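You operate a simulated robot arm through the tools that you are given. There is no shell and no other tool.

The job below is to be done with a simulated robot arm. You get a single attempt, and the scene is never put back.

JOB
Bring embossing tile 2 to its lead with one cycle, then seat it on its pins.
Fine: switch on; too cold goes on the size 4 pad, too hot on its rest; it must read ON. Set down upright: what you pick out.

The check looks at the end state, three seconds after you hand in, the way a careful person would. Anything else that was tipped, shoved, dropped, spilled or broken makes it a failure.

ROBOT AND FRAMES
A 6-joint arm with a two-finger gripper, fixed in place. Base frame: the origin is at the foot of the arm, x ahead of it, y to its left, z up; the work surface is at about z = 800. Readings come in mm, rad, newtons and seconds.
Its first joint turns from -2.897 to 2.897 rad. Payload 3.43 kg.
The TCP is the grasp point between the finger pads, 20 mm short of the fingertips. In the tool frame z runs along the fingers and y along their closing line. The gripper opens to 190 mm. The gripper's body begins 248 mm behind the TCP.
Orientation is told as [roll, pitch, yaw] about the base's x, y, z axes, in that order, counted from this pose: with the fingers straight down and closing along the base's y, the tool's x points along the base's -x, its y along +y and its z along -z.

CONTROLS
- The arm moves only by the tool arm_command. Its argument "deltas" is a list that holds one entry, the list of rows, each a list of 7 numbers: the shift along the tool's x, y, z in mm, then the turn, a rotation vector about the tool's x, y, z in rad, then the finger opening in mm, from 0 to 190. In form: [[[tx, ty, tz, rx, ry, rz, claw], ...]]. A call has 1 to 20 rows; each row shifts and turns the commanded pose from where the row before left it, along the tool's axes as they then stand. Each row takes 0.2 s and may step no farther than 50 mm and 0.15 rad from the row before; otherwise, or with a gripper value out of range, the whole call is refused. A pose out of reach is approached as far as the arm can. The call stops where the force on the tool passes 40 N (or 10 N more than at its start, if that is more) or the arm is blocked; 0.2 s more then pass. Each finger travels about 45 mm/s and halts on what it meets, pressing with about 29 N; the grip force reading is that of the motor and also rises with nothing between the fingers. The clock runs only during rows and for 0.2 s after the last one: add rows that do not move to give the fingers time. The reply holds the time, the measured pose of the TCP, the force on the tool along the base axes, the opening and the grip force, in the units named above and with some noise, with the torque about the TCP (base axes, N m) and any sound that the robot's microphone picked up.
- Cameras (640 x 400 px; columns grow to the right, rows downward): "scene" is fixed at [49.9, -650.6, 1528.9]; the picture's right is [0.80, -0.60, 0.00], its down [-0.33, -0.44, -0.83] and it looks along [0.50, 0.66, -0.56] (base axes); focal length 334 px, centre (320, 200). "wrist" rides on the gripper at [70, -8, -288] in the tool frame; the picture's right is [0.12, 0.99, 0.00], its down [-0.96, 0.12, -0.25] and it looks along [-0.25, 0.03, 0.97] (tool axes); focal length 261 px, centre (320, 200).
- grab_frame(camera): a new picture of that camera. It takes no simulated time.
- raise_lower(by): slides the trunk up (or, below 0, down) by that many mm; the arm rides with it, the base frame stays. It gives what a move gives, with no picture.
- measure_at(camera, pixels): there is no depth. For up to 12 entries [column, row, z] of the newest picture of that camera ("zoom" is the newest enlarged one), the place [x, y] in the base frame at which the ray of that pixel passes the height z, good to about 2 mm. It takes no simulated time.
- zoom(camera, box): a new picture of the part [left, top, right, bottom] of that camera's present view, enlarged. It takes no simulated time.
- sign_off(): hands the job in; it is judged then, once.

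Open the gripper and draw the arm clear of the work before you hand the job in, unless the task says otherwise.

The tools are called after "Emit:" as name(argument=value, ...) on one line, values as JSON. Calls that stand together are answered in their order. arm_command: Moves the arm, as the interface text tells. Its arguments: {"type":"object","properties":{"deltas":{"type":"array"}},"required":["deltas"]} The other tools are called the same way: raise_lower (by) slides the trunk up or down; grab_frame (camera) takes a picture; measure_at (camera, pixels) gives the place at which the rays of pixels pass given heights; zoom (camera, box) takes an enlarged picture of a part of a camera's view; sign_off () hands the job in.

At the start:

```text
time_s: 0.0
ee_pos: [787.6, 146.3, 1076.7]
ee_rot: [0.001, 0.0, 0.0]
wrist_force: [1.1, 0.0, 0.3]
moment: [0.02, -0.01, -0.01]
grip_width: 189.9
finger_force: 0.0
trunk travel left (down, up): [-100.0, 140.0]
```

scene: 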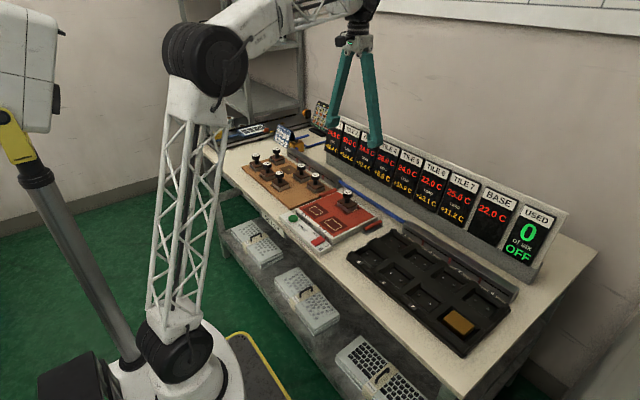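
wrist: 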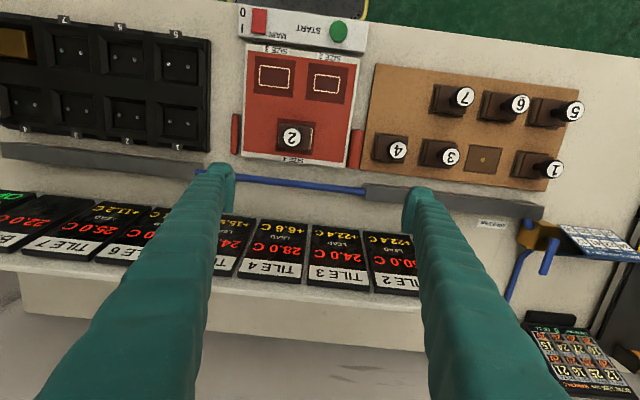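

The pictures show a panel of tile temperature displays, a red pad plate with tile 2 on it, a brown rest with numbered tiles, a black pin tray, and some cards at the far side. I'll enlarge the key regions to read them.

Emit:
zoom(camera="scene", box=[310, 90, 570, 270])

Emit:
zoom(camera="scene", box=[220, 90, 400, 260])

Emit:
zoom(camera="wrist", box=[220, 0, 600, 200])

Emit:
zoom(camera="wrist", box=[480, 180, 640, 400])

Emit:
zoom(camera="wrist", box=[0, 0, 240, 160])

```text
2.22 times, centred on (440, 180) of scene
```

zoom: 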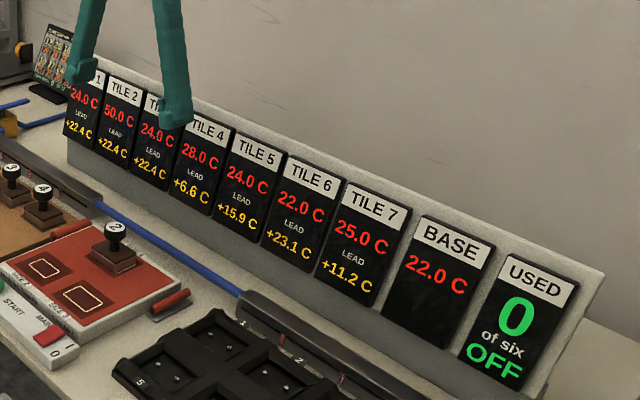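

```text
2.35 times, centred on (310, 175) of scene
```

zoom: 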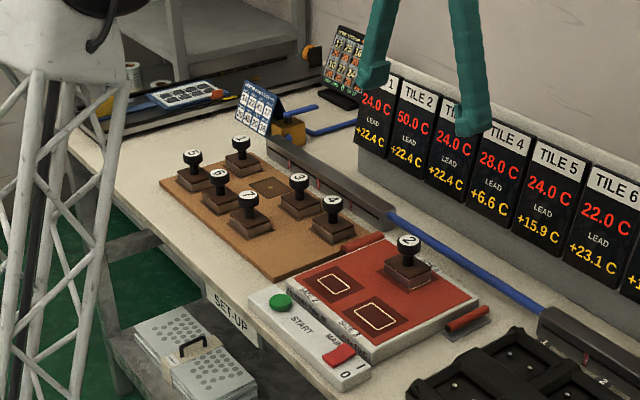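

```text
1.68 times, centred on (410, 100) of wrist
```

zoom: 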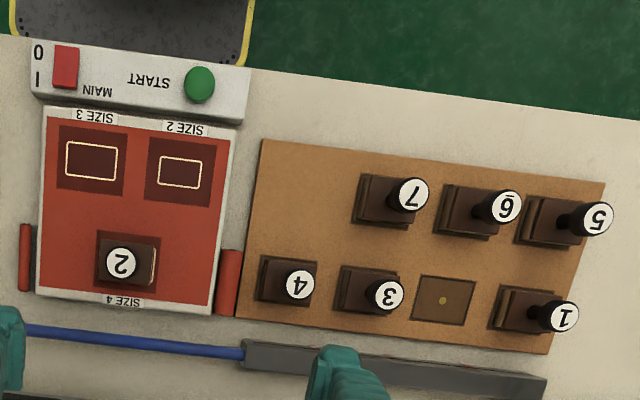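

```text
1.82 times, centred on (560, 290) of wrist
```

zoom: 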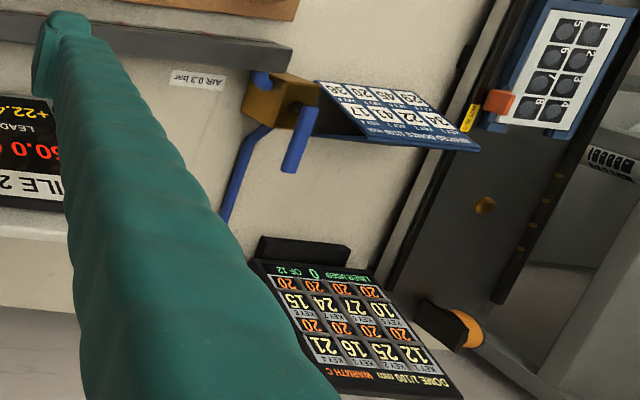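

```text
2.50 times, centred on (120, 80) of wrist
```

zoom: 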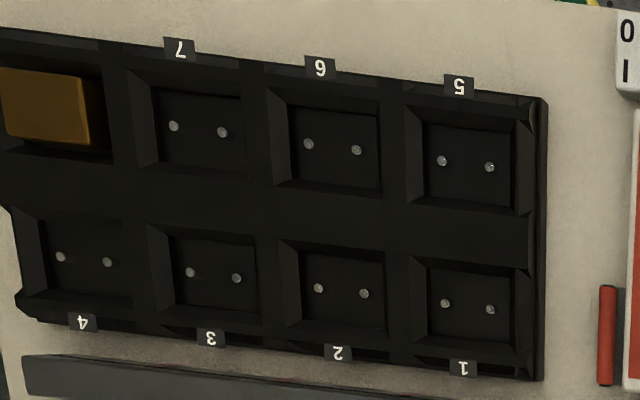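

I'll look closer at the switch/START strip, the empty rest spot, and the displays from both cameras.

Emit:
zoom(camera="wrist", box=[225, 0, 385, 60])

Emit:
zoom(camera="scene", box=[280, 180, 390, 260])

Emit:
zoom(camera="wrist", box=[360, 60, 600, 200])

Emit:
zoom(camera="scene", box=[340, 220, 520, 360])

Emit:
zoom(camera="scene", box=[200, 90, 350, 190])

Emit:
zoom(camera="wrist", box=[225, 90, 375, 190])

```text
4.00 times, centred on (305, 30) of wrist
```

zoom: 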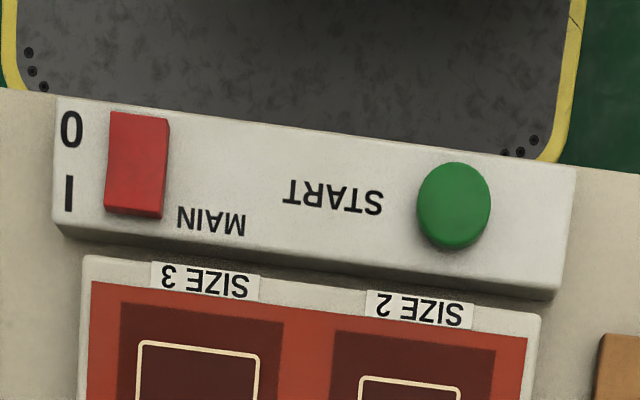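

```text
5.00 times, centred on (335, 220) of scene
```

zoom: 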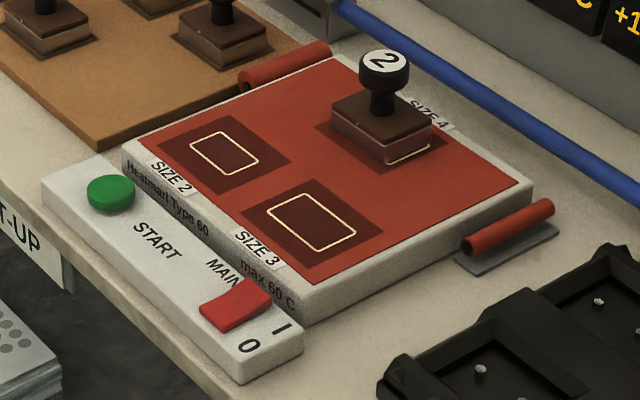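

```text
2.67 times, centred on (480, 130) of wrist
```

zoom: 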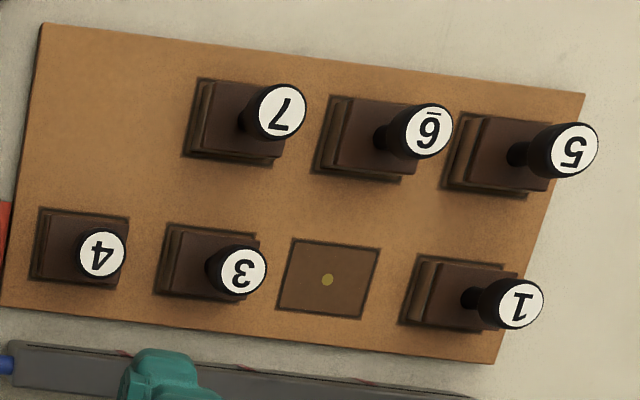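

```text
2.86 times, centred on (430, 290) of scene
```

zoom: 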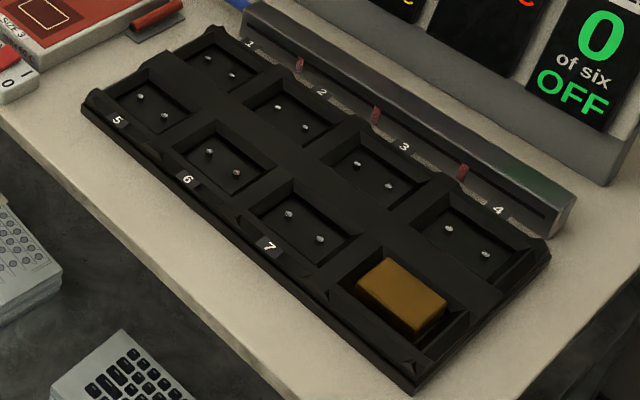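

```text
4.00 times, centred on (275, 140) of scene
```

zoom: 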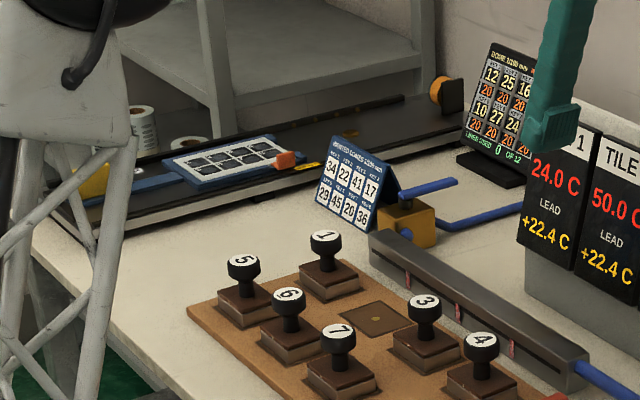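

```text
4.00 times, centred on (300, 140) of wrist
```

zoom: 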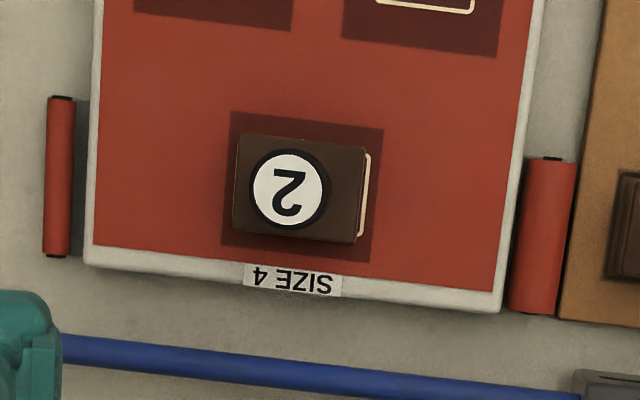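

I'll triangulate key points: switch (wrist ~(259,21), scene ~(318,241)), START button (wrist ~(339,31), scene ~(293,218)), tile 2 knob (wrist ~(292,137), scene ~(348,193)), at several heights.

Emit:
measure_at(camera="wrist", pixels=[[259, 21, 800], [259, 21, 830], [259, 21, 860], [338.5, 31, 800], [338.5, 31, 830], [338.5, 31, 860], [297, 137, 800], [297, 137, 850], [297, 137, 900], [290, 137, 800], [290, 137, 850], [290, 137, 900]])

Emit:
measure_at(camera="scene", pixels=[[318, 241, 800], [318, 241, 830], [318, 241, 860], [293.2, 218, 800], [293.2, 218, 830], [293.2, 218, 860], [347.8, 192.5, 800], [347.8, 192.5, 850], [347.8, 192.5, 900]])

```text
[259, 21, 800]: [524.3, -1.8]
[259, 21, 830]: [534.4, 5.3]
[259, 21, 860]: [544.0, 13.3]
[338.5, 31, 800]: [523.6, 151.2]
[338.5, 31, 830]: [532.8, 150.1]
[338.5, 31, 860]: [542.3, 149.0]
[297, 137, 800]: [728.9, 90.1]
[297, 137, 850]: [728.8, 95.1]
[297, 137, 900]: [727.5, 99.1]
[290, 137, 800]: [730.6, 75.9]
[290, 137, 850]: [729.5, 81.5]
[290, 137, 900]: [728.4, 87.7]
```

```text
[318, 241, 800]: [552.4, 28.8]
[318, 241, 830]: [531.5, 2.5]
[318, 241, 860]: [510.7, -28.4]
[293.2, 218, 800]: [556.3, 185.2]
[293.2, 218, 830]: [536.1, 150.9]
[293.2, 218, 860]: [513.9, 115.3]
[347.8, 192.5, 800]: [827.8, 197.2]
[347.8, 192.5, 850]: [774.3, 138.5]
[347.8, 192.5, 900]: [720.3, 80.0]
```

Switch and START both lie near z≈830 at about (533,4) and (534,150), and tile 2's knob top is near z≈893 at (728,90). Now I'll measure the rest spot 2, pocket-2 pins, and tile body corners.

Emit:
measure_at(camera="wrist", pixels=[[482.9, 160, 800], [482.9, 160, 810], [482.9, 160, 820], [119.2, 115.2, 800], [119.2, 115.2, 820], [119.2, 115.2, 840], [137.6, 117.2, 800], [137.6, 117.2, 820], [137.6, 117.2, 840], [468.6, 144.2, 810], [502.7, 147.9, 810], [463, 170, 810]])

Emit:
measure_at(camera="scene", pixels=[[288.75, 169.5, 800], [288.75, 169.5, 810], [288.75, 169.5, 820], [415.3, 257.4, 800], [415.3, 257.4, 820], [415.3, 257.4, 840], [424.7, 264.8, 800], [424.7, 264.8, 820], [424.7, 264.8, 840]])

Emit:
zoom(camera="scene", box=[320, 175, 380, 215])

Emit:
zoom(camera="scene", box=[390, 235, 450, 280])

Emit:
zoom(camera="scene", box=[260, 145, 320, 190])

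```text
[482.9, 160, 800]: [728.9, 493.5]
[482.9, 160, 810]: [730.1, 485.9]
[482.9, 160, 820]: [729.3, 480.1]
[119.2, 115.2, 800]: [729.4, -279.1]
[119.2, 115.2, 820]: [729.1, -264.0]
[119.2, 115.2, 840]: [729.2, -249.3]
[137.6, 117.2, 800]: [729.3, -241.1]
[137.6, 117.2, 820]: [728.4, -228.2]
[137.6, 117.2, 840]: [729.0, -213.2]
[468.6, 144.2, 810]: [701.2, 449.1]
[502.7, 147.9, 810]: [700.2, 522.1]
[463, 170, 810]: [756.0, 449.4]
```

```text
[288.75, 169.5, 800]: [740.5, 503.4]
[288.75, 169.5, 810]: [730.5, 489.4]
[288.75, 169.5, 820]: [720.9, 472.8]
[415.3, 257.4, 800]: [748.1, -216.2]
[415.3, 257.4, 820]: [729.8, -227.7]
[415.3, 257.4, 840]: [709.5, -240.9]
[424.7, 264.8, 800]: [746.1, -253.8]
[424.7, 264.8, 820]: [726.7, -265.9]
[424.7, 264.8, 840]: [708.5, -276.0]
```

```text
10.00 times, centred on (350, 195) of scene
```

zoom: 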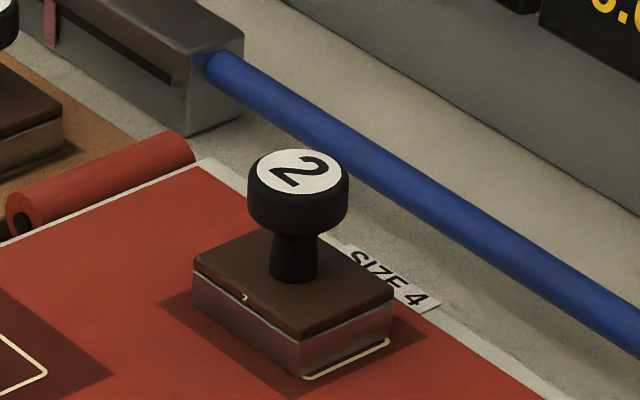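

```text
8.89 times, centred on (420, 258) of scene
```

zoom: 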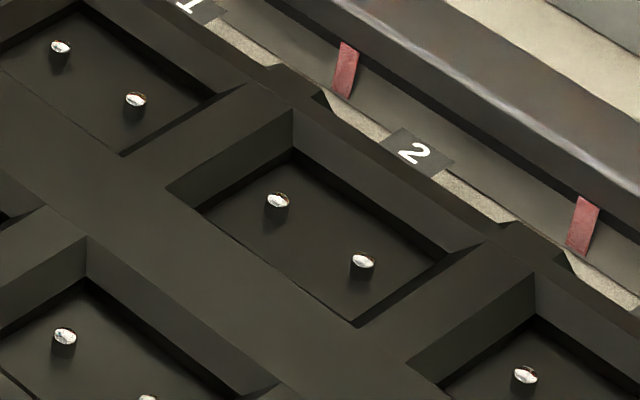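

```text
8.89 times, centred on (290, 168) of scene
```

zoom: 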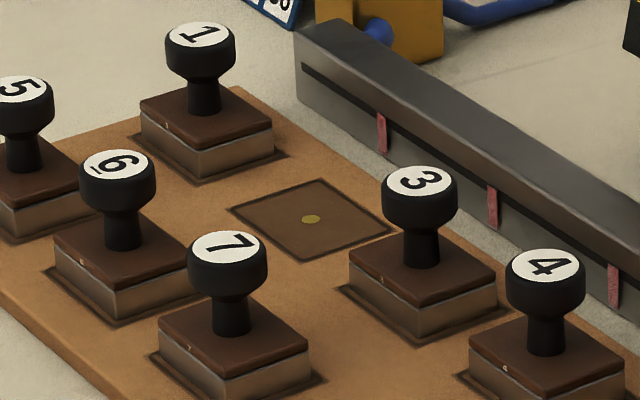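

Rest 2 is centred at about (730,486) at z≈811; pocket-2 pins are at about (729,-228) and (728,-265), tops z≈820. Now the switch's corners and strip edges for a clean press.

Emit:
measure_at(camera="wrist", pixels=[[252.5, 7.5, 830], [267.5, 9.5, 830], [265.5, 34.5, 830], [251, 31.75, 830], [241.2, 36.2, 825], [363.7, 52.5, 825], [240, 3.75, 825], [368.75, 22.5, 825], [246.2, 43.75, 820], [360, 59, 820], [346.5, 31, 835], [329, 31, 835]])

Emit:
zoom(camera="scene", box=[280, 205, 350, 255])

Emit:
zoom(camera="wrist", box=[235, 0, 285, 40])

```text
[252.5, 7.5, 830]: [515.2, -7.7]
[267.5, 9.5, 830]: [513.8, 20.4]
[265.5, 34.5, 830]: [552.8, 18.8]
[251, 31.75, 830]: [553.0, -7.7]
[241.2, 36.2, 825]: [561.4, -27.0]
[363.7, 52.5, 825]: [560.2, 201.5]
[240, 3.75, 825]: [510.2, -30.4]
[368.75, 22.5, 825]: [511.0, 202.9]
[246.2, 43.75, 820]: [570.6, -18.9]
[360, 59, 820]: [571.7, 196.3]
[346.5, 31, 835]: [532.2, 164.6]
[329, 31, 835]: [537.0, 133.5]
```

```text
8.00 times, centred on (315, 230) of scene
```

zoom: 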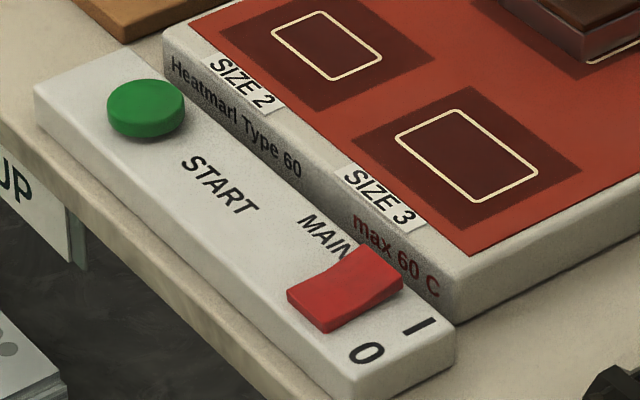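

```text
10.00 times, centred on (260, 20) of wrist
```

zoom: 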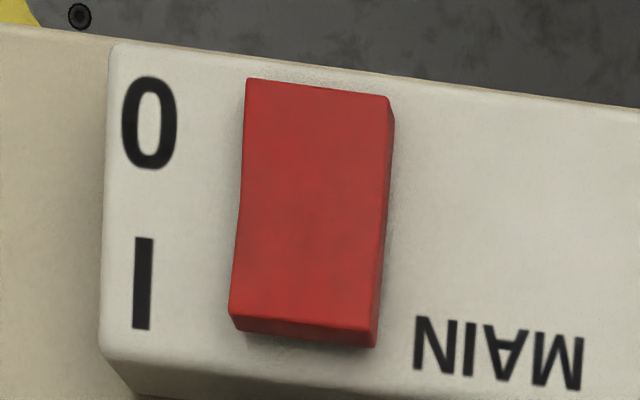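

I'll triangulate the mat top using the size 3 outline's near corner: wrist (260,65.5), scene (333.75,230).

Emit:
measure_at(camera="wrist", pixels=[[260, 65.5, 810], [260, 65.5, 820], [260, 65.5, 830], [260, 65.5, 840]])

Emit:
measure_at(camera="scene", pixels=[[333.75, 230, 810], [333.75, 230, 820], [333.75, 230, 830], [333.75, 230, 840]])

```text
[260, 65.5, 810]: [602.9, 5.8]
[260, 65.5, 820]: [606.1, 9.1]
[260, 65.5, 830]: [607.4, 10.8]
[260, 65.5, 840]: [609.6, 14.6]
```

```text
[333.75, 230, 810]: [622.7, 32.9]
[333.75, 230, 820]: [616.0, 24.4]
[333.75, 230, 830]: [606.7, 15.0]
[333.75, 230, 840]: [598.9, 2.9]
```

The mat top is at z≈830 (from x≈571) and the rocker spans x 514–553, y -8..20, its I end raised at x≈553. I'll close the fingers, move above the switch's I end and turn the tool 90° so that the narrow 32 mm side lies along x.

Emit:
arm_command(deltas=[[[39.3, -23.4, 0, 0, 0, 0, 0], [39.3, -23.4, 0, 0, 0, 0, 0], [39.3, -23.4, 0, 0, 0, 0, 0], [39.3, -23.4, 0, 0, 0, 0, 0], [39.3, -23.4, 0, 0, 0, 0, 0], [39.1, -23.3, 0, 0, 0, 0, 0], [0, 0, 0, 0, 0, 0.1428, 0], [0, 0, 0, 0, 0, 0.1428, 0], [0, 0, 0, 0, 0, 0.1428, 0], [0, 0, 0, 0, 0, 0.1428, 0], [0, 0, 0, 0, 0, 0.1428, 0], [0, 0, 0, 0, 0, 0.1428, 0], [0, 0, 0, 0, 0, 0.1428, 0], [0, 0, 0, 0, 0, 0.1428, 0], [0, 0, 0, 0, 0, 0.1428, 0], [0, 0, 0, 0, 0, 0.1428, 0], [0, 0, 0, 0, 0, 0.1428, 0], [0, 0, 0, 0, 0, 0, 0]]])

```text
time_s: 3.8
ee_pos: [553.4, 6.5, 1077.4]
ee_rot: [0.0, 0.0, -1.573]
wrist_force: [-0.7, -0.8, -0.4]
moment: [-0.01, -0.02, -0.02]
grip_width: 0.0
finger_force: 29.3
trunk travel left (down, up): [-100.0, 140.0]
```

The tool reads yaw -1.573 over (553,6), gripper closed. I'll descend to fingertips about 25 mm above the rocker and take a look.

Emit:
arm_command(deltas=[[[0, 0, 40, 0, 0, 0, 0], [0, 0, 40, 0, 0, 0, 0], [0, 0, 40, 0, 0, 0, 0], [0, 0, 40, 0, 0, 0, 0], [0, 0, 37, 0, 0, 0, 0], [0, 0, 0, 0, 0, 0, 0]]])

Emit:
zoom(camera="scene", box=[260, 180, 380, 260])

Emit:
grab_frame(camera="wrist")

```text
time_s: 5.2
ee_pos: [551.6, 6.6, 882.6]
ee_rot: [0.001, 0.0, -1.571]
wrist_force: [0.5, -0.2, 0.3]
moment: [-0.04, -0.02, -0.03]
grip_width: 0.0
finger_force: 29.6
trunk travel left (down, up): [-100.0, 140.0]
```

```text
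5.00 times, centred on (320, 220) of scene
```

zoom: 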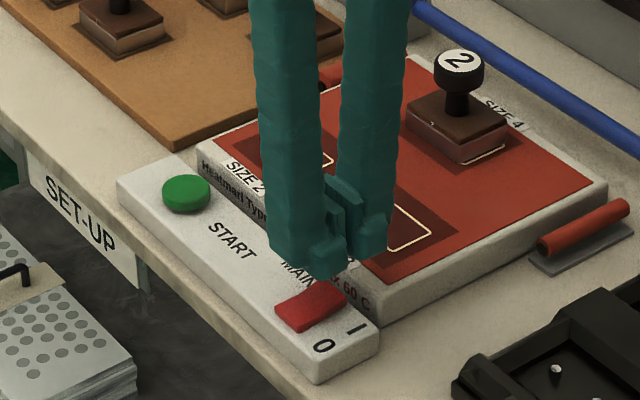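

```text
taken
```

wrist: 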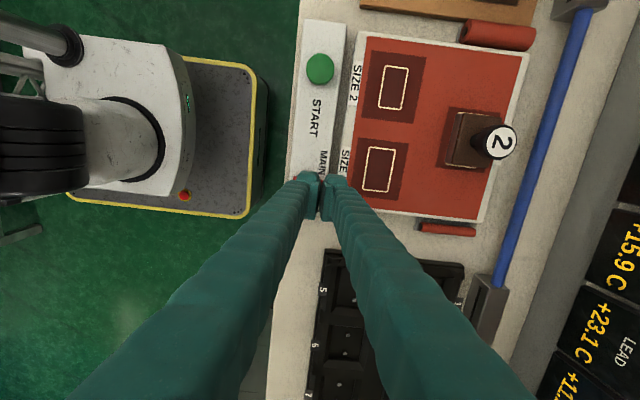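

The fingertips are just over the I end. I'll enlarge the tip region in the wrist view to check the footprint versus the mat's edge.

Emit:
zoom(camera="wrist", box=[280, 140, 380, 210])

Emit:
zoom(camera="scene", box=[300, 215, 350, 250])

```text
5.71 times, centred on (330, 175) of wrist
```

zoom: 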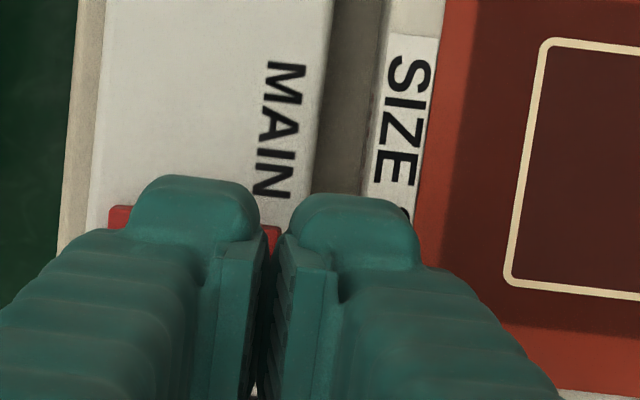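

```text
11.43 times, centred on (325, 232) of scene
```

zoom: 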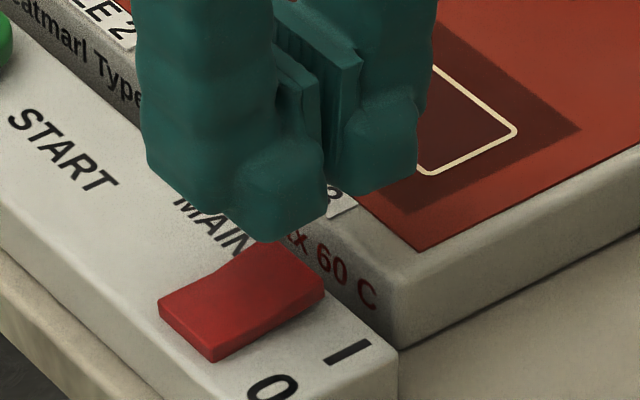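

The fingers are visibly ~24 mm thick each, so the closed pair would overhang the mat (z 830) on the +x side. I'll open to 60 and shift -41 mm in x so that only the +x finger (about x 541–565) stands over the I end, with the other off the table's front edge.

Emit:
arm_command(deltas=[[[0, -20.5, 0, 0, 0, 0, 60], [0, -20.5, 0, 0, 0, 0, 60], [0, 0, 0, 0, 0, 0, 60], [0, 0, 0, 0, 0, 0, 60], [0, 0, 0, 0, 0, 0, 60]]])

Emit:
zoom(camera="wrist", box=[240, 120, 400, 220])

Emit:
zoom(camera="scene", box=[280, 200, 360, 250])

```text
time_s: 6.4
ee_pos: [511.1, 5.8, 881.4]
ee_rot: [0.0, 0.001, -1.57]
wrist_force: [1.4, 1.0, -0.5]
moment: [-0.01, -0.01, 0.02]
grip_width: 59.8
finger_force: 0.0
trunk travel left (down, up): [-100.0, 140.0]
```

```text
4.00 times, centred on (320, 170) of wrist
```

zoom: 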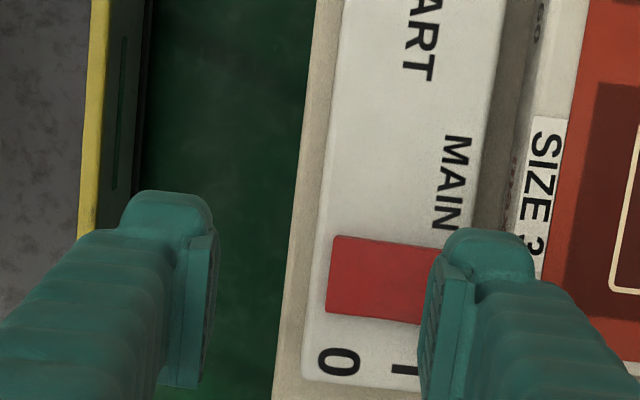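

```text
8.00 times, centred on (320, 225) of scene
```

zoom: 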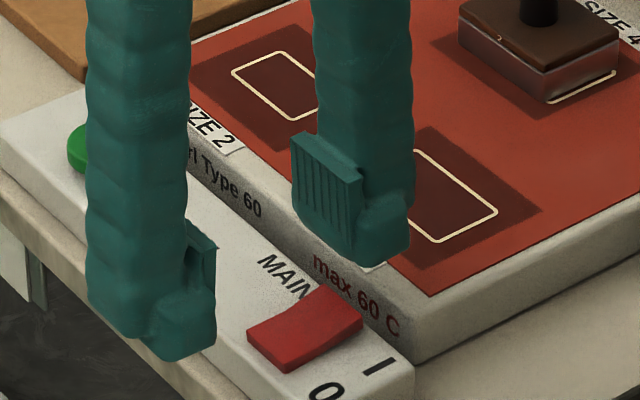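

I'll measure the +x finger tip's extents: wrist left edge ~(348,180), right edge ~(374,184), at z≈862.

Emit:
measure_at(camera="wrist", pixels=[[350, 182, 862], [374, 182, 862], [346, 200, 870], [360, 178, 862], [301.5, 179, 835], [350, 181, 835]])

```text
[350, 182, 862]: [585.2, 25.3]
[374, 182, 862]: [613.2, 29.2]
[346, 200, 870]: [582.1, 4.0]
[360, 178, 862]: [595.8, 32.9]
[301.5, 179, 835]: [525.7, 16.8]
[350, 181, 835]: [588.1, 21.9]
```

The measurement used the older frame, so I'll grab a fresh wrist picture and re-measure the tip and rocker.

Emit:
grab_frame(camera="wrist")

Emit:
measure_at(camera="wrist", pixels=[[350, 182, 862], [374, 182, 862], [346, 200, 870], [323, 180, 835], [366, 170, 820], [377, 149, 830], [322, 198, 830], [340, 201, 835]])

```text
taken
```

wrist: 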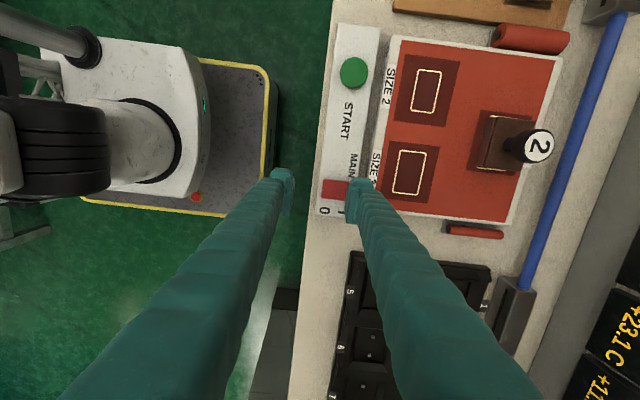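

```text
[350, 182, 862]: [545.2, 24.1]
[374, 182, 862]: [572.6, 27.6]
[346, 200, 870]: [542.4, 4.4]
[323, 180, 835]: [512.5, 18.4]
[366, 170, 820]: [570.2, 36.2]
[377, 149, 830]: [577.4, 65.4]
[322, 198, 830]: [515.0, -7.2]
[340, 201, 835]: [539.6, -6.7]
```

The finger tip spans about x 543–572, a bit close to the mat edge (x≈571–577). I'll shift 7 mm toward -x and then descend slowly onto the I end.

Emit:
arm_command(deltas=[[[0, -7, 0, 0, 0, 0, 60], [0, 0, 10, 0, 0, 0, 60], [0, 0, 10, 0, 0, 0, 60], [0, 0, 3, 0, 0, 0, 60], [0, 0, 3, 0, 0, 0, 60], [0, 0, 3, 0, 0, 0, 60]]])

Emit:
zoom(camera="scene", box=[280, 200, 360, 250])

```text
time_s: 7.8
ee_pos: [503.8, 5.7, 852.2]
ee_rot: [-0.001, 0.0, -1.572]
wrist_force: [0.0, -0.7, -0.4]
moment: [0.0, -0.01, -0.03]
grip_width: 60.2
finger_force: 0.0
trunk travel left (down, up): [-100.0, 140.0]
```

```text
8.00 times, centred on (320, 225) of scene
```

zoom: 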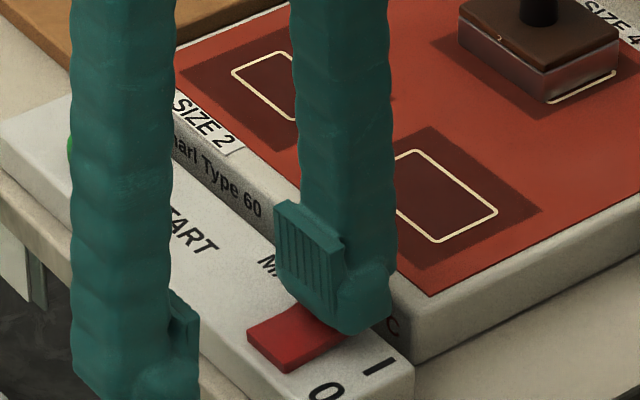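

Tips at z≈832, no contact yet, and the finger is aligned over the I end. I'll keep going down in 2 mm steps.

Emit:
arm_command(deltas=[[[0, 0, 2, 0, 0, 0, 60], [0, 0, 2, 0, 0, 0, 60], [0, 0, 2, 0, 0, 0, 60]]])

Emit:
zoom(camera="scene", box=[440, 180, 570, 270])

```text
time_s: 8.6
ee_pos: [503.3, 5.3, 847.6]
ee_rot: [0.004, 0.0, -1.57]
wrist_force: [-3.8, -2.2, 37.0]
moment: [-0.04, -1.39, -0.05]
grip_width: 59.0
finger_force: 0.0
trunk travel left (down, up): [-100.0, 140.0]
```

```text
4.44 times, centred on (505, 225) of scene
```

zoom: 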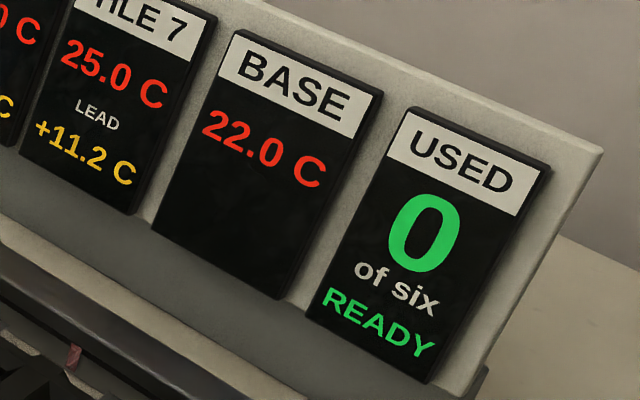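

The display changed to READY. I'll lift off the switch and re-read all the displays.

Emit:
arm_command(deltas=[[[0, 0, -5, 0, 0, 0, 60], [0, 0, -20, 0, 0, 0, 60], [0, 0, -35, 0, 0, 0, 60], [0, 0, -35, 0, 0, 0, 60], [0, 0, 0, 0, 0, 0, 60]]])

Emit:
zoom(camera="scene", box=[440, 180, 570, 270])

Emit:
zoom(camera="scene", box=[310, 100, 490, 220])

Emit:
zoom(camera="scene", box=[280, 200, 360, 250])

```text
time_s: 9.8
ee_pos: [505.1, 7.9, 941.5]
ee_rot: [0.0, -0.001, -1.571]
wrist_force: [0.2, 0.6, 0.2]
moment: [0.0, 0.01, -0.01]
grip_width: 60.1
finger_force: 0.1
trunk travel left (down, up): [-100.0, 140.0]
```

```text
4.44 times, centred on (505, 225) of scene
```

zoom: 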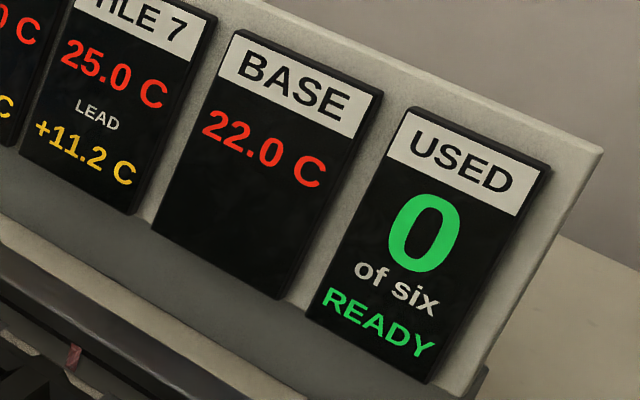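

```text
3.33 times, centred on (400, 160) of scene
```

zoom: 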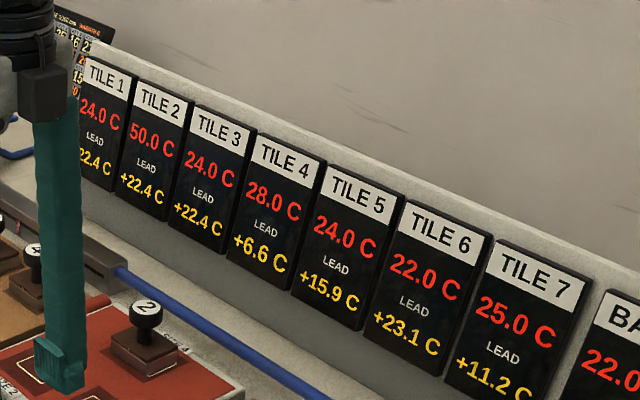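

```text
8.00 times, centred on (320, 225) of scene
```

zoom: 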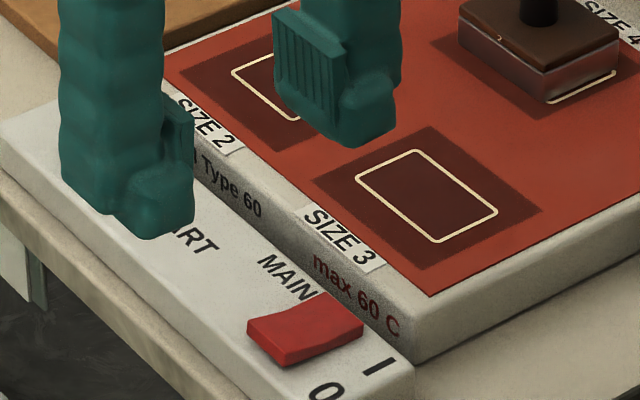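

Power is on (READY): tile 2 reads 50.0 C against base 22.0 + lead 22.4 = 44.4 C, so it is too hot and goes to its rest. I'll turn the tool back to yaw 0 and fly above the tile 2 knob at about (728,90) with the fingers at 70.

Emit:
arm_command(deltas=[[[0, 0, -20, 0, 0, -0.1428, 70], [0, 0, -20, 0, 0, -0.1428, 70], [0, 0, 0, 0, 0, -0.1428, 70], [0, 0, 0, 0, 0, -0.1428, 70], [0, 0, 0, 0, 0, -0.1428, 70], [0, 0, 0, 0, 0, -0.1428, 70], [0, 0, 0, 0, 0, -0.1428, 70], [0, 0, 0, 0, 0, -0.1428, 70], [0, 0, 0, 0, 0, -0.1428, 70], [0, 0, 0, 0, 0, -0.1428, 70], [0, 0, 0, 0, 0, -0.1428, 70], [-44.8, 16.6, 0, 0, 0, 0, 70], [-44.8, 16.6, 0, 0, 0, 0, 70], [-44.8, 16.6, 0, 0, 0, 0, 70], [-44.8, 16.6, 0, 0, 0, 0, 70], [-44.8, 16.6, 0, 0, 0, 0, 70], [0, 0, 0, 0, 0, 0, 70], [0, 0, 0, 0, 0, 0, 70]]])

Emit:
grab_frame(camera="wrist")

Emit:
grab_frame(camera="scene")

```text
time_s: 13.6
ee_pos: [727.9, 89.7, 982.0]
ee_rot: [0.0, 0.001, -0.001]
wrist_force: [0.2, 0.4, 0.9]
moment: [-0.02, -0.03, 0.0]
grip_width: 69.9
finger_force: 0.0
trunk travel left (down, up): [-100.0, 140.0]
```

```text
taken
```

wrist: 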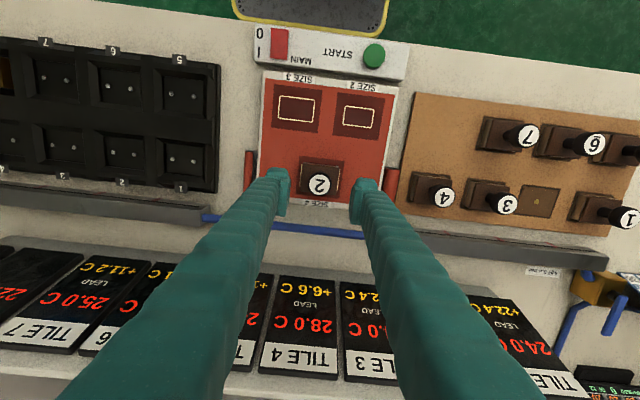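

```text
taken
```

scene: 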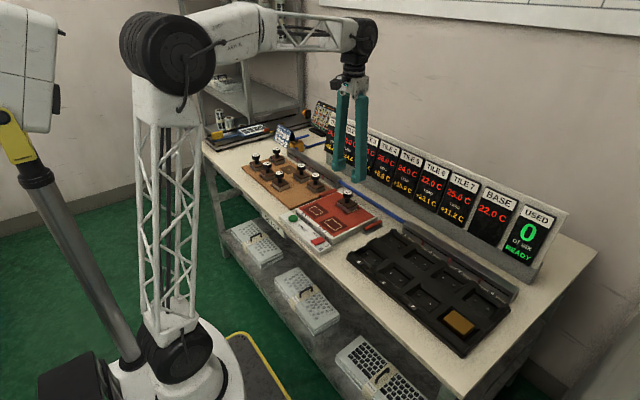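

Emit:
zoom(camera="wrist", box=[260, 140, 380, 215])

Emit:
zoom(camera="wrist", box=[470, 160, 590, 235])

Emit:
zoom(camera="wrist", box=[80, 110, 200, 200])

```text
5.33 times, centred on (320, 178) of wrist
```

zoom: 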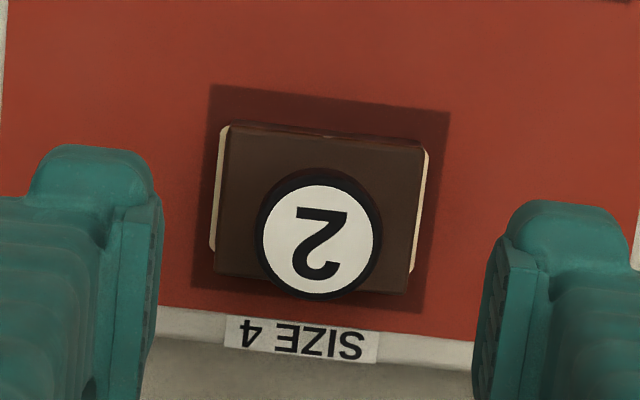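

```text
5.33 times, centred on (530, 198) of wrist
```

zoom: 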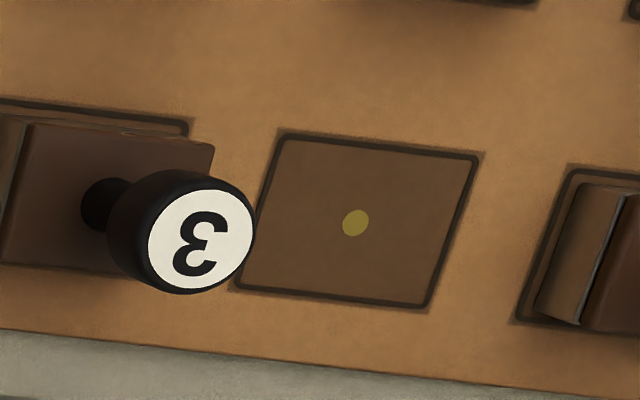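

```text
4.44 times, centred on (140, 155) of wrist
```

zoom: 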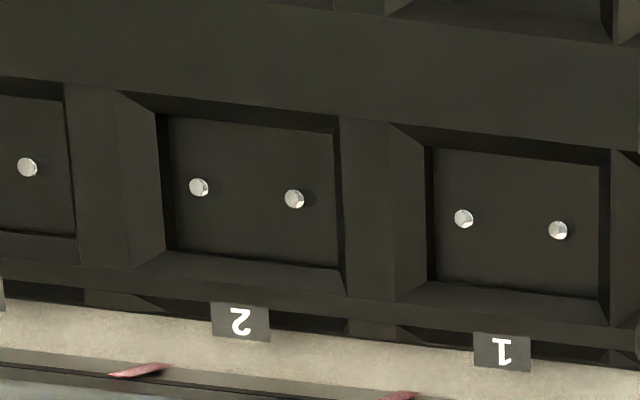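

From above, the tile 2 knob disc centre is at wrist (320.2,185.5), its body aligned with the pad outline. I'll measure it along with the rest spot dot (529.6+... ≈ (536.6,202)) and pins.

Emit:
measure_at(camera="wrist", pixels=[[320.2, 185.5, 893], [320.2, 185.5, 888], [536.6, 202.1, 811], [117.2, 152, 820], [138.8, 154.7, 820], [303, 164, 855], [339.7, 167.5, 855], [336.5, 194.5, 855], [300.5, 191.5, 855]])

Emit:
measure_at(camera="wrist", pixels=[[522.8, 185.8, 811], [559, 190.3, 811], [549.8, 218.3, 811], [514.8, 215, 811]])

```text
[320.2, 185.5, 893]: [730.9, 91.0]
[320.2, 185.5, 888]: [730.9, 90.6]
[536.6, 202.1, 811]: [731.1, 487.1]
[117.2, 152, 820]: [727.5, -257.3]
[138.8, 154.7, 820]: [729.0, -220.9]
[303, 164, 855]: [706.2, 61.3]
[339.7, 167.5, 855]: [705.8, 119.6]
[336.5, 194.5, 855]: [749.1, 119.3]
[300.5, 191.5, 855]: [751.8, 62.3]
```

```text
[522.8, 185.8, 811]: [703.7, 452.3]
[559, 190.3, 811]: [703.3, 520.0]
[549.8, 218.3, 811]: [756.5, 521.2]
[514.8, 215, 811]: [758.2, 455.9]
```

The knob sits at (730,90.5) with its top at z≈893; the rest centre is (730.5,487). I'll shift by (+2,+1) mm and descend to z≈882 around the knob head.

Emit:
arm_command(deltas=[[[-2.2, 1.2, 20, 0, 0, 0, 70], [0, 0, 25, 0, 0, 0, 70], [0, 0, 25, 0, 0, 0, 70], [0, 0, 15, 0, 0, 0, 70], [0, 0, 12, 0, 0, 0, 70], [0, 0, 0, 0, 0, 0, 70]]])

Emit:
zoom(camera="wrist", box=[240, 120, 400, 220])

Emit:
zoom(camera="scene", box=[310, 165, 390, 215])

```text
time_s: 15.0
ee_pos: [728.5, 89.2, 882.5]
ee_rot: [0.0, -0.001, -0.001]
wrist_force: [-0.7, -0.3, -0.4]
moment: [-0.02, 0.01, 0.02]
grip_width: 70.3
finger_force: 0.2
trunk travel left (down, up): [-100.0, 140.0]
```

```text
4.00 times, centred on (320, 170) of wrist
```

zoom: 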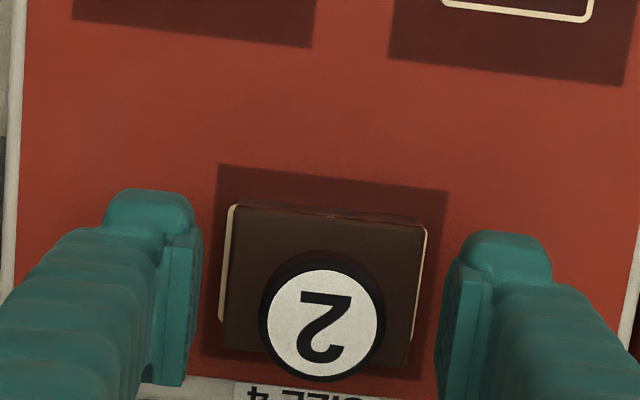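

```text
8.00 times, centred on (350, 190) of scene
```

zoom: 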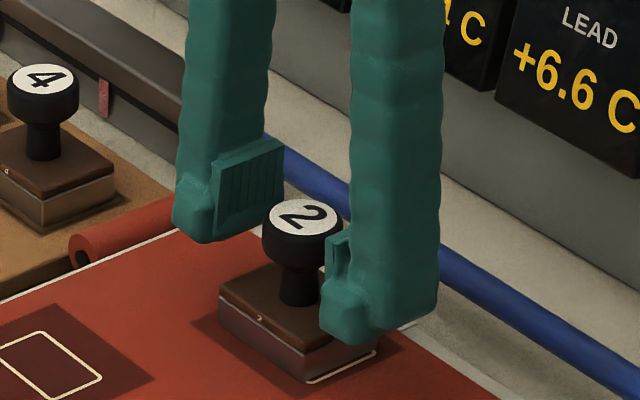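

The fingers straddle the knob; it's about 1 mm off centre, so I nudge by (+1.3 x, +1.2 y) and close.

Emit:
arm_command(deltas=[[[-1.3, 1.2, 0, 0, 0, 0, 70], [0, 0, 0, 0, 0, 0, 50], [0, 0, 0, 0, 0, 0, 20], [0, 0, 0, 0, 0, 0, 10], [0, 0, 0, 0, 0, 0, 10], [0, 0, 0, 0, 0, 0, 10], [0, 0, 0, 0, 0, 0, 10]]])

Emit:
zoom(camera="wrist", box=[240, 120, 400, 220])

Emit:
zoom(camera="scene", box=[310, 165, 390, 215])

```text
time_s: 16.6
ee_pos: [730.7, 90.9, 884.4]
ee_rot: [0.0, -0.001, 0.0]
wrist_force: [1.4, 0.1, 0.9]
moment: [0.01, 0.01, -0.01]
grip_width: 33.0
finger_force: 29.3
trunk travel left (down, up): [-100.0, 140.0]
```

```text
4.00 times, centred on (320, 170) of wrist
```

zoom: 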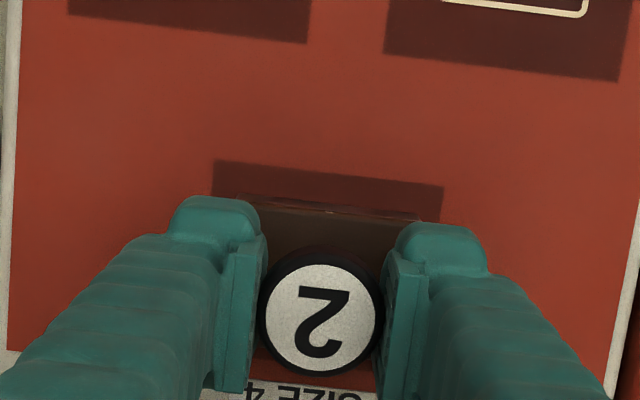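

```text
8.00 times, centred on (350, 190) of scene
```

zoom: 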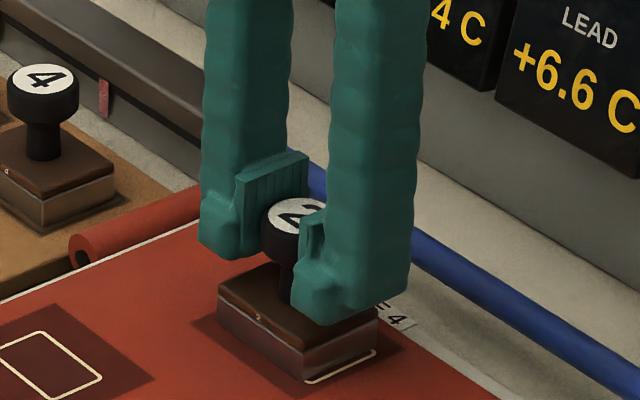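

Knob is gripped (33.0 mm, 29 N). I'll lift 90 mm and check.

Emit:
arm_command(deltas=[[[0, 0, -10, 0, 0, 0, 10], [0, 0, -20, 0, 0, 0, 10], [0, 0, -30, 0, 0, 0, 10], [0, 0, -30, 0, 0, 0, 10], [0, 0, 0, 0, 0, 0, 10]]])

Emit:
zoom(camera="wrist", box=[240, 120, 400, 220])

Emit:
grab_frame(camera="scene")

```text
time_s: 17.8
ee_pos: [729.8, 91.7, 972.9]
ee_rot: [0.002, 0.001, -0.001]
wrist_force: [-0.6, 0.9, -1.6]
moment: [-0.01, 0.03, 0.0]
grip_width: 32.5
finger_force: 29.2
trunk travel left (down, up): [-100.0, 140.0]
```

```text
4.00 times, centred on (320, 170) of wrist
```

zoom: 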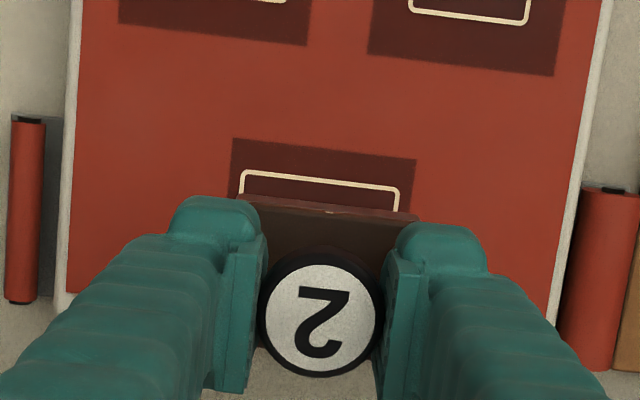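

```text
taken
```

scene: 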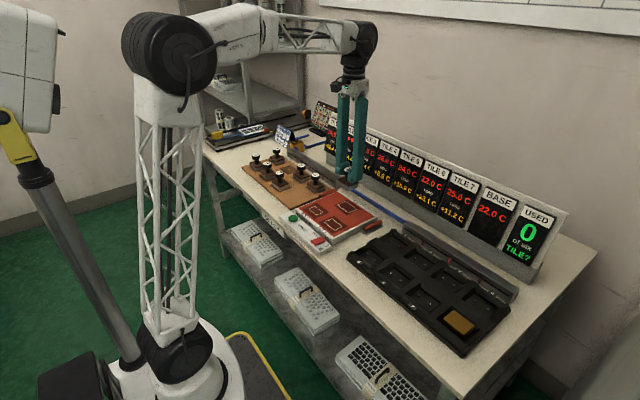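

The tile lifted cleanly and the status reads TILE?. I carry it 396.5 mm in +y to above rest 2.

Emit:
arm_command(deltas=[[[0, 15, 0, 0, 0, 0, 10], [0, 25, 0, 0, 0, 0, 10], [0, 30, 0, 0, 0, 0, 10], [0, 32, 0, 0, 0, 0, 10], [0, 32, 0, 0, 0, 0, 10], [0, 32, 0, 0, 0, 0, 10], [0, 32, 0, 0, 0, 0, 10], [0, 32, 0, 0, 0, 0, 10], [0, 32, 0, 0, 0, 0, 10], [0, 32, 0, 0, 0, 0, 10], [0, 32, 0, 0, 0, 0, 10], [0, 30, 0, 0, 0, 0, 10], [0, 25, 0, 0, 0, 0, 10], [0, 15.5, 0, 0, 0, 0, 10], [0, 0, 0, 0, 0, 0, 10], [0, 0, 0, 0, 0, 0, 10]]])

Emit:
grab_frame(camera="wrist")

Emit:
zoom(camera="scene", box=[240, 110, 360, 200])

```text
time_s: 21.2
ee_pos: [734.0, 487.2, 973.1]
ee_rot: [0.0, 0.0, -0.001]
wrist_force: [-0.1, 1.1, -0.9]
moment: [0.0, 0.01, 0.03]
grip_width: 32.0
finger_force: 28.9
trunk travel left (down, up): [-100.0, 140.0]
```

```text
taken
```

wrist: 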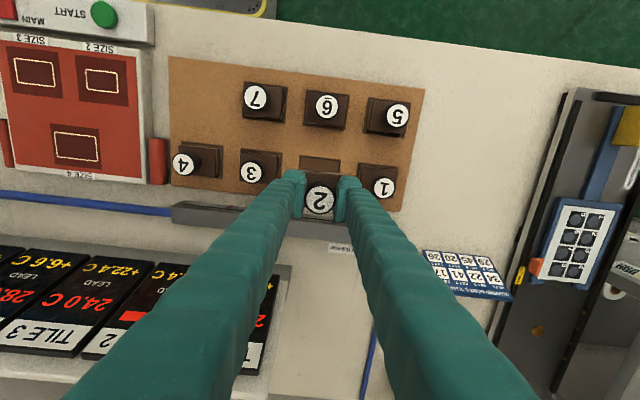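

```text
4.44 times, centred on (300, 155) of scene
```

zoom: 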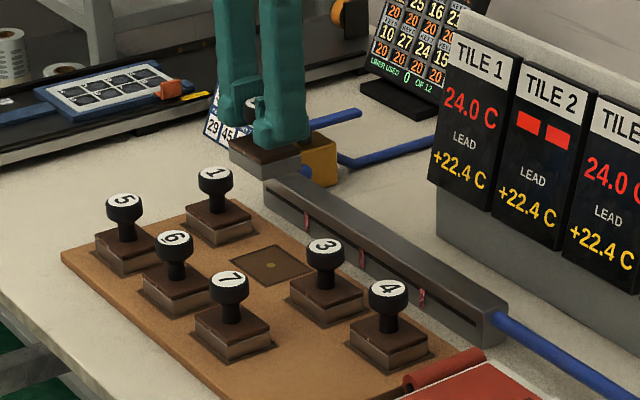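

Tile 2's display shows "--" while carried. The spot is visible below the tile in the wrist view (~(320,165)); I'll enlarge to check alignment.

Emit:
zoom(camera="wrist", box=[240, 135, 400, 235])

Emit:
measure_at(camera="wrist", pixels=[[300.5, 156.5, 811], [341.5, 158, 811], [264, 155, 850], [384, 170, 850]])

```text
4.00 times, centred on (320, 185) of wrist
```

zoom: 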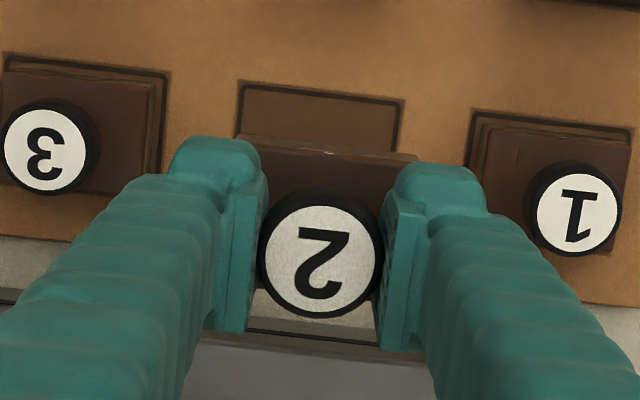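

```text
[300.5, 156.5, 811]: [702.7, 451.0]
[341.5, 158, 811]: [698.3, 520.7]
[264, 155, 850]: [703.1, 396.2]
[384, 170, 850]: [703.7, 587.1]
```

The spot's centre from the nearer views is about (729.5,486.5) and the knob is at the TCP (731.5,487.9). I'll correct by (-2,-1.4) mm and lower to just above the rest.

Emit:
arm_command(deltas=[[[2, -1.4, 10, 0, 0, 0, 10], [0, 0, 25, 0, 0, 0, 10], [0, 0, 25, 0, 0, 0, 10], [0, 0, 20, 0, 0, 0, 10], [0, 0, 15, 0, 0, 0, 10], [0, 0, 6, 0, 0, 0, 10], [0, 0, 0, 0, 0, 0, 10]]])

Emit:
zoom(camera="wrist", box=[240, 120, 400, 220])

Emit:
zoom(camera="scene", box=[250, 140, 330, 190])

```text
time_s: 22.8
ee_pos: [730.1, 487.1, 871.9]
ee_rot: [0.0, 0.001, 0.0]
wrist_force: [0.4, 0.5, -1.4]
moment: [-0.03, 0.02, 0.0]
grip_width: 31.8
finger_force: 29.4
trunk travel left (down, up): [-100.0, 140.0]
```

```text
4.00 times, centred on (320, 170) of wrist
```

zoom: 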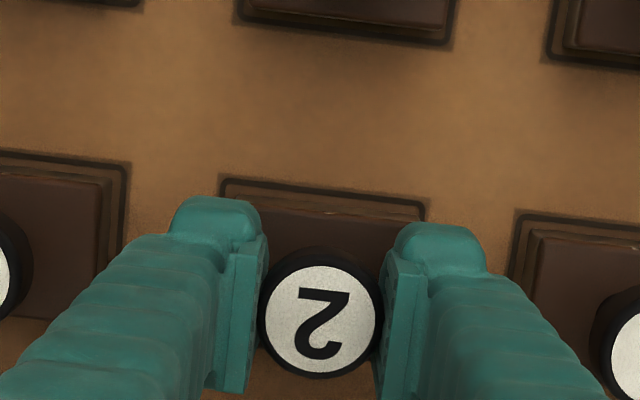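

```text
8.00 times, centred on (290, 165) of scene
```

zoom: 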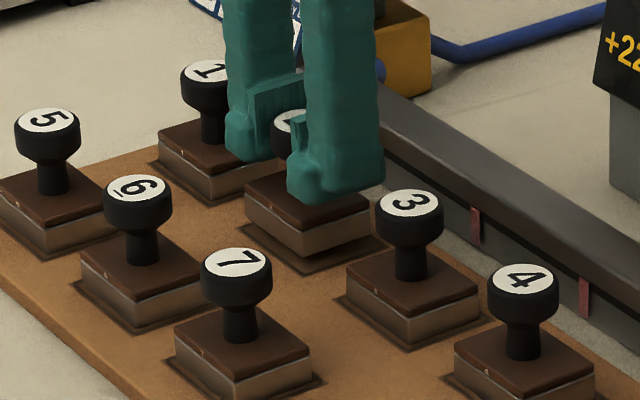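

Well aligned over the spot; tile bottom is about 8 mm above the rest. I'll lower gently, watching the force.

Emit:
arm_command(deltas=[[[-1, -0.8, 2, 0, 0, 0, 10], [0, 0, 2, 0, 0, 0, 10], [0, 0, 1, 0, 0, 0, 10], [0, 0, 1, 0, 0, 0, 10], [0, 0, 1, 0, 0, 0, 10]]])

```text
time_s: 24.0
ee_pos: [730.5, 486.3, 865.2]
ee_rot: [0.001, 0.001, 0.001]
wrist_force: [-0.1, 0.3, -0.7]
moment: [-0.03, 0.0, -0.01]
grip_width: 32.0
finger_force: 28.7
trunk travel left (down, up): [-100.0, 140.0]
```

No contact yet at z≈865; continuing in 1 mm steps.

Emit:
arm_command(deltas=[[[0, 0, 1, 0, 0, 0, 10], [0, 0, 1, 0, 0, 0, 10]]])

```text
time_s: 24.6
ee_pos: [731.2, 486.2, 864.4]
ee_rot: [0.002, -0.003, 0.0]
wrist_force: [0.5, 1.9, 11.9]
moment: [-0.01, 0.16, 0.01]
grip_width: 32.1
finger_force: 28.6
trunk travel left (down, up): [-100.0, 140.0]
```

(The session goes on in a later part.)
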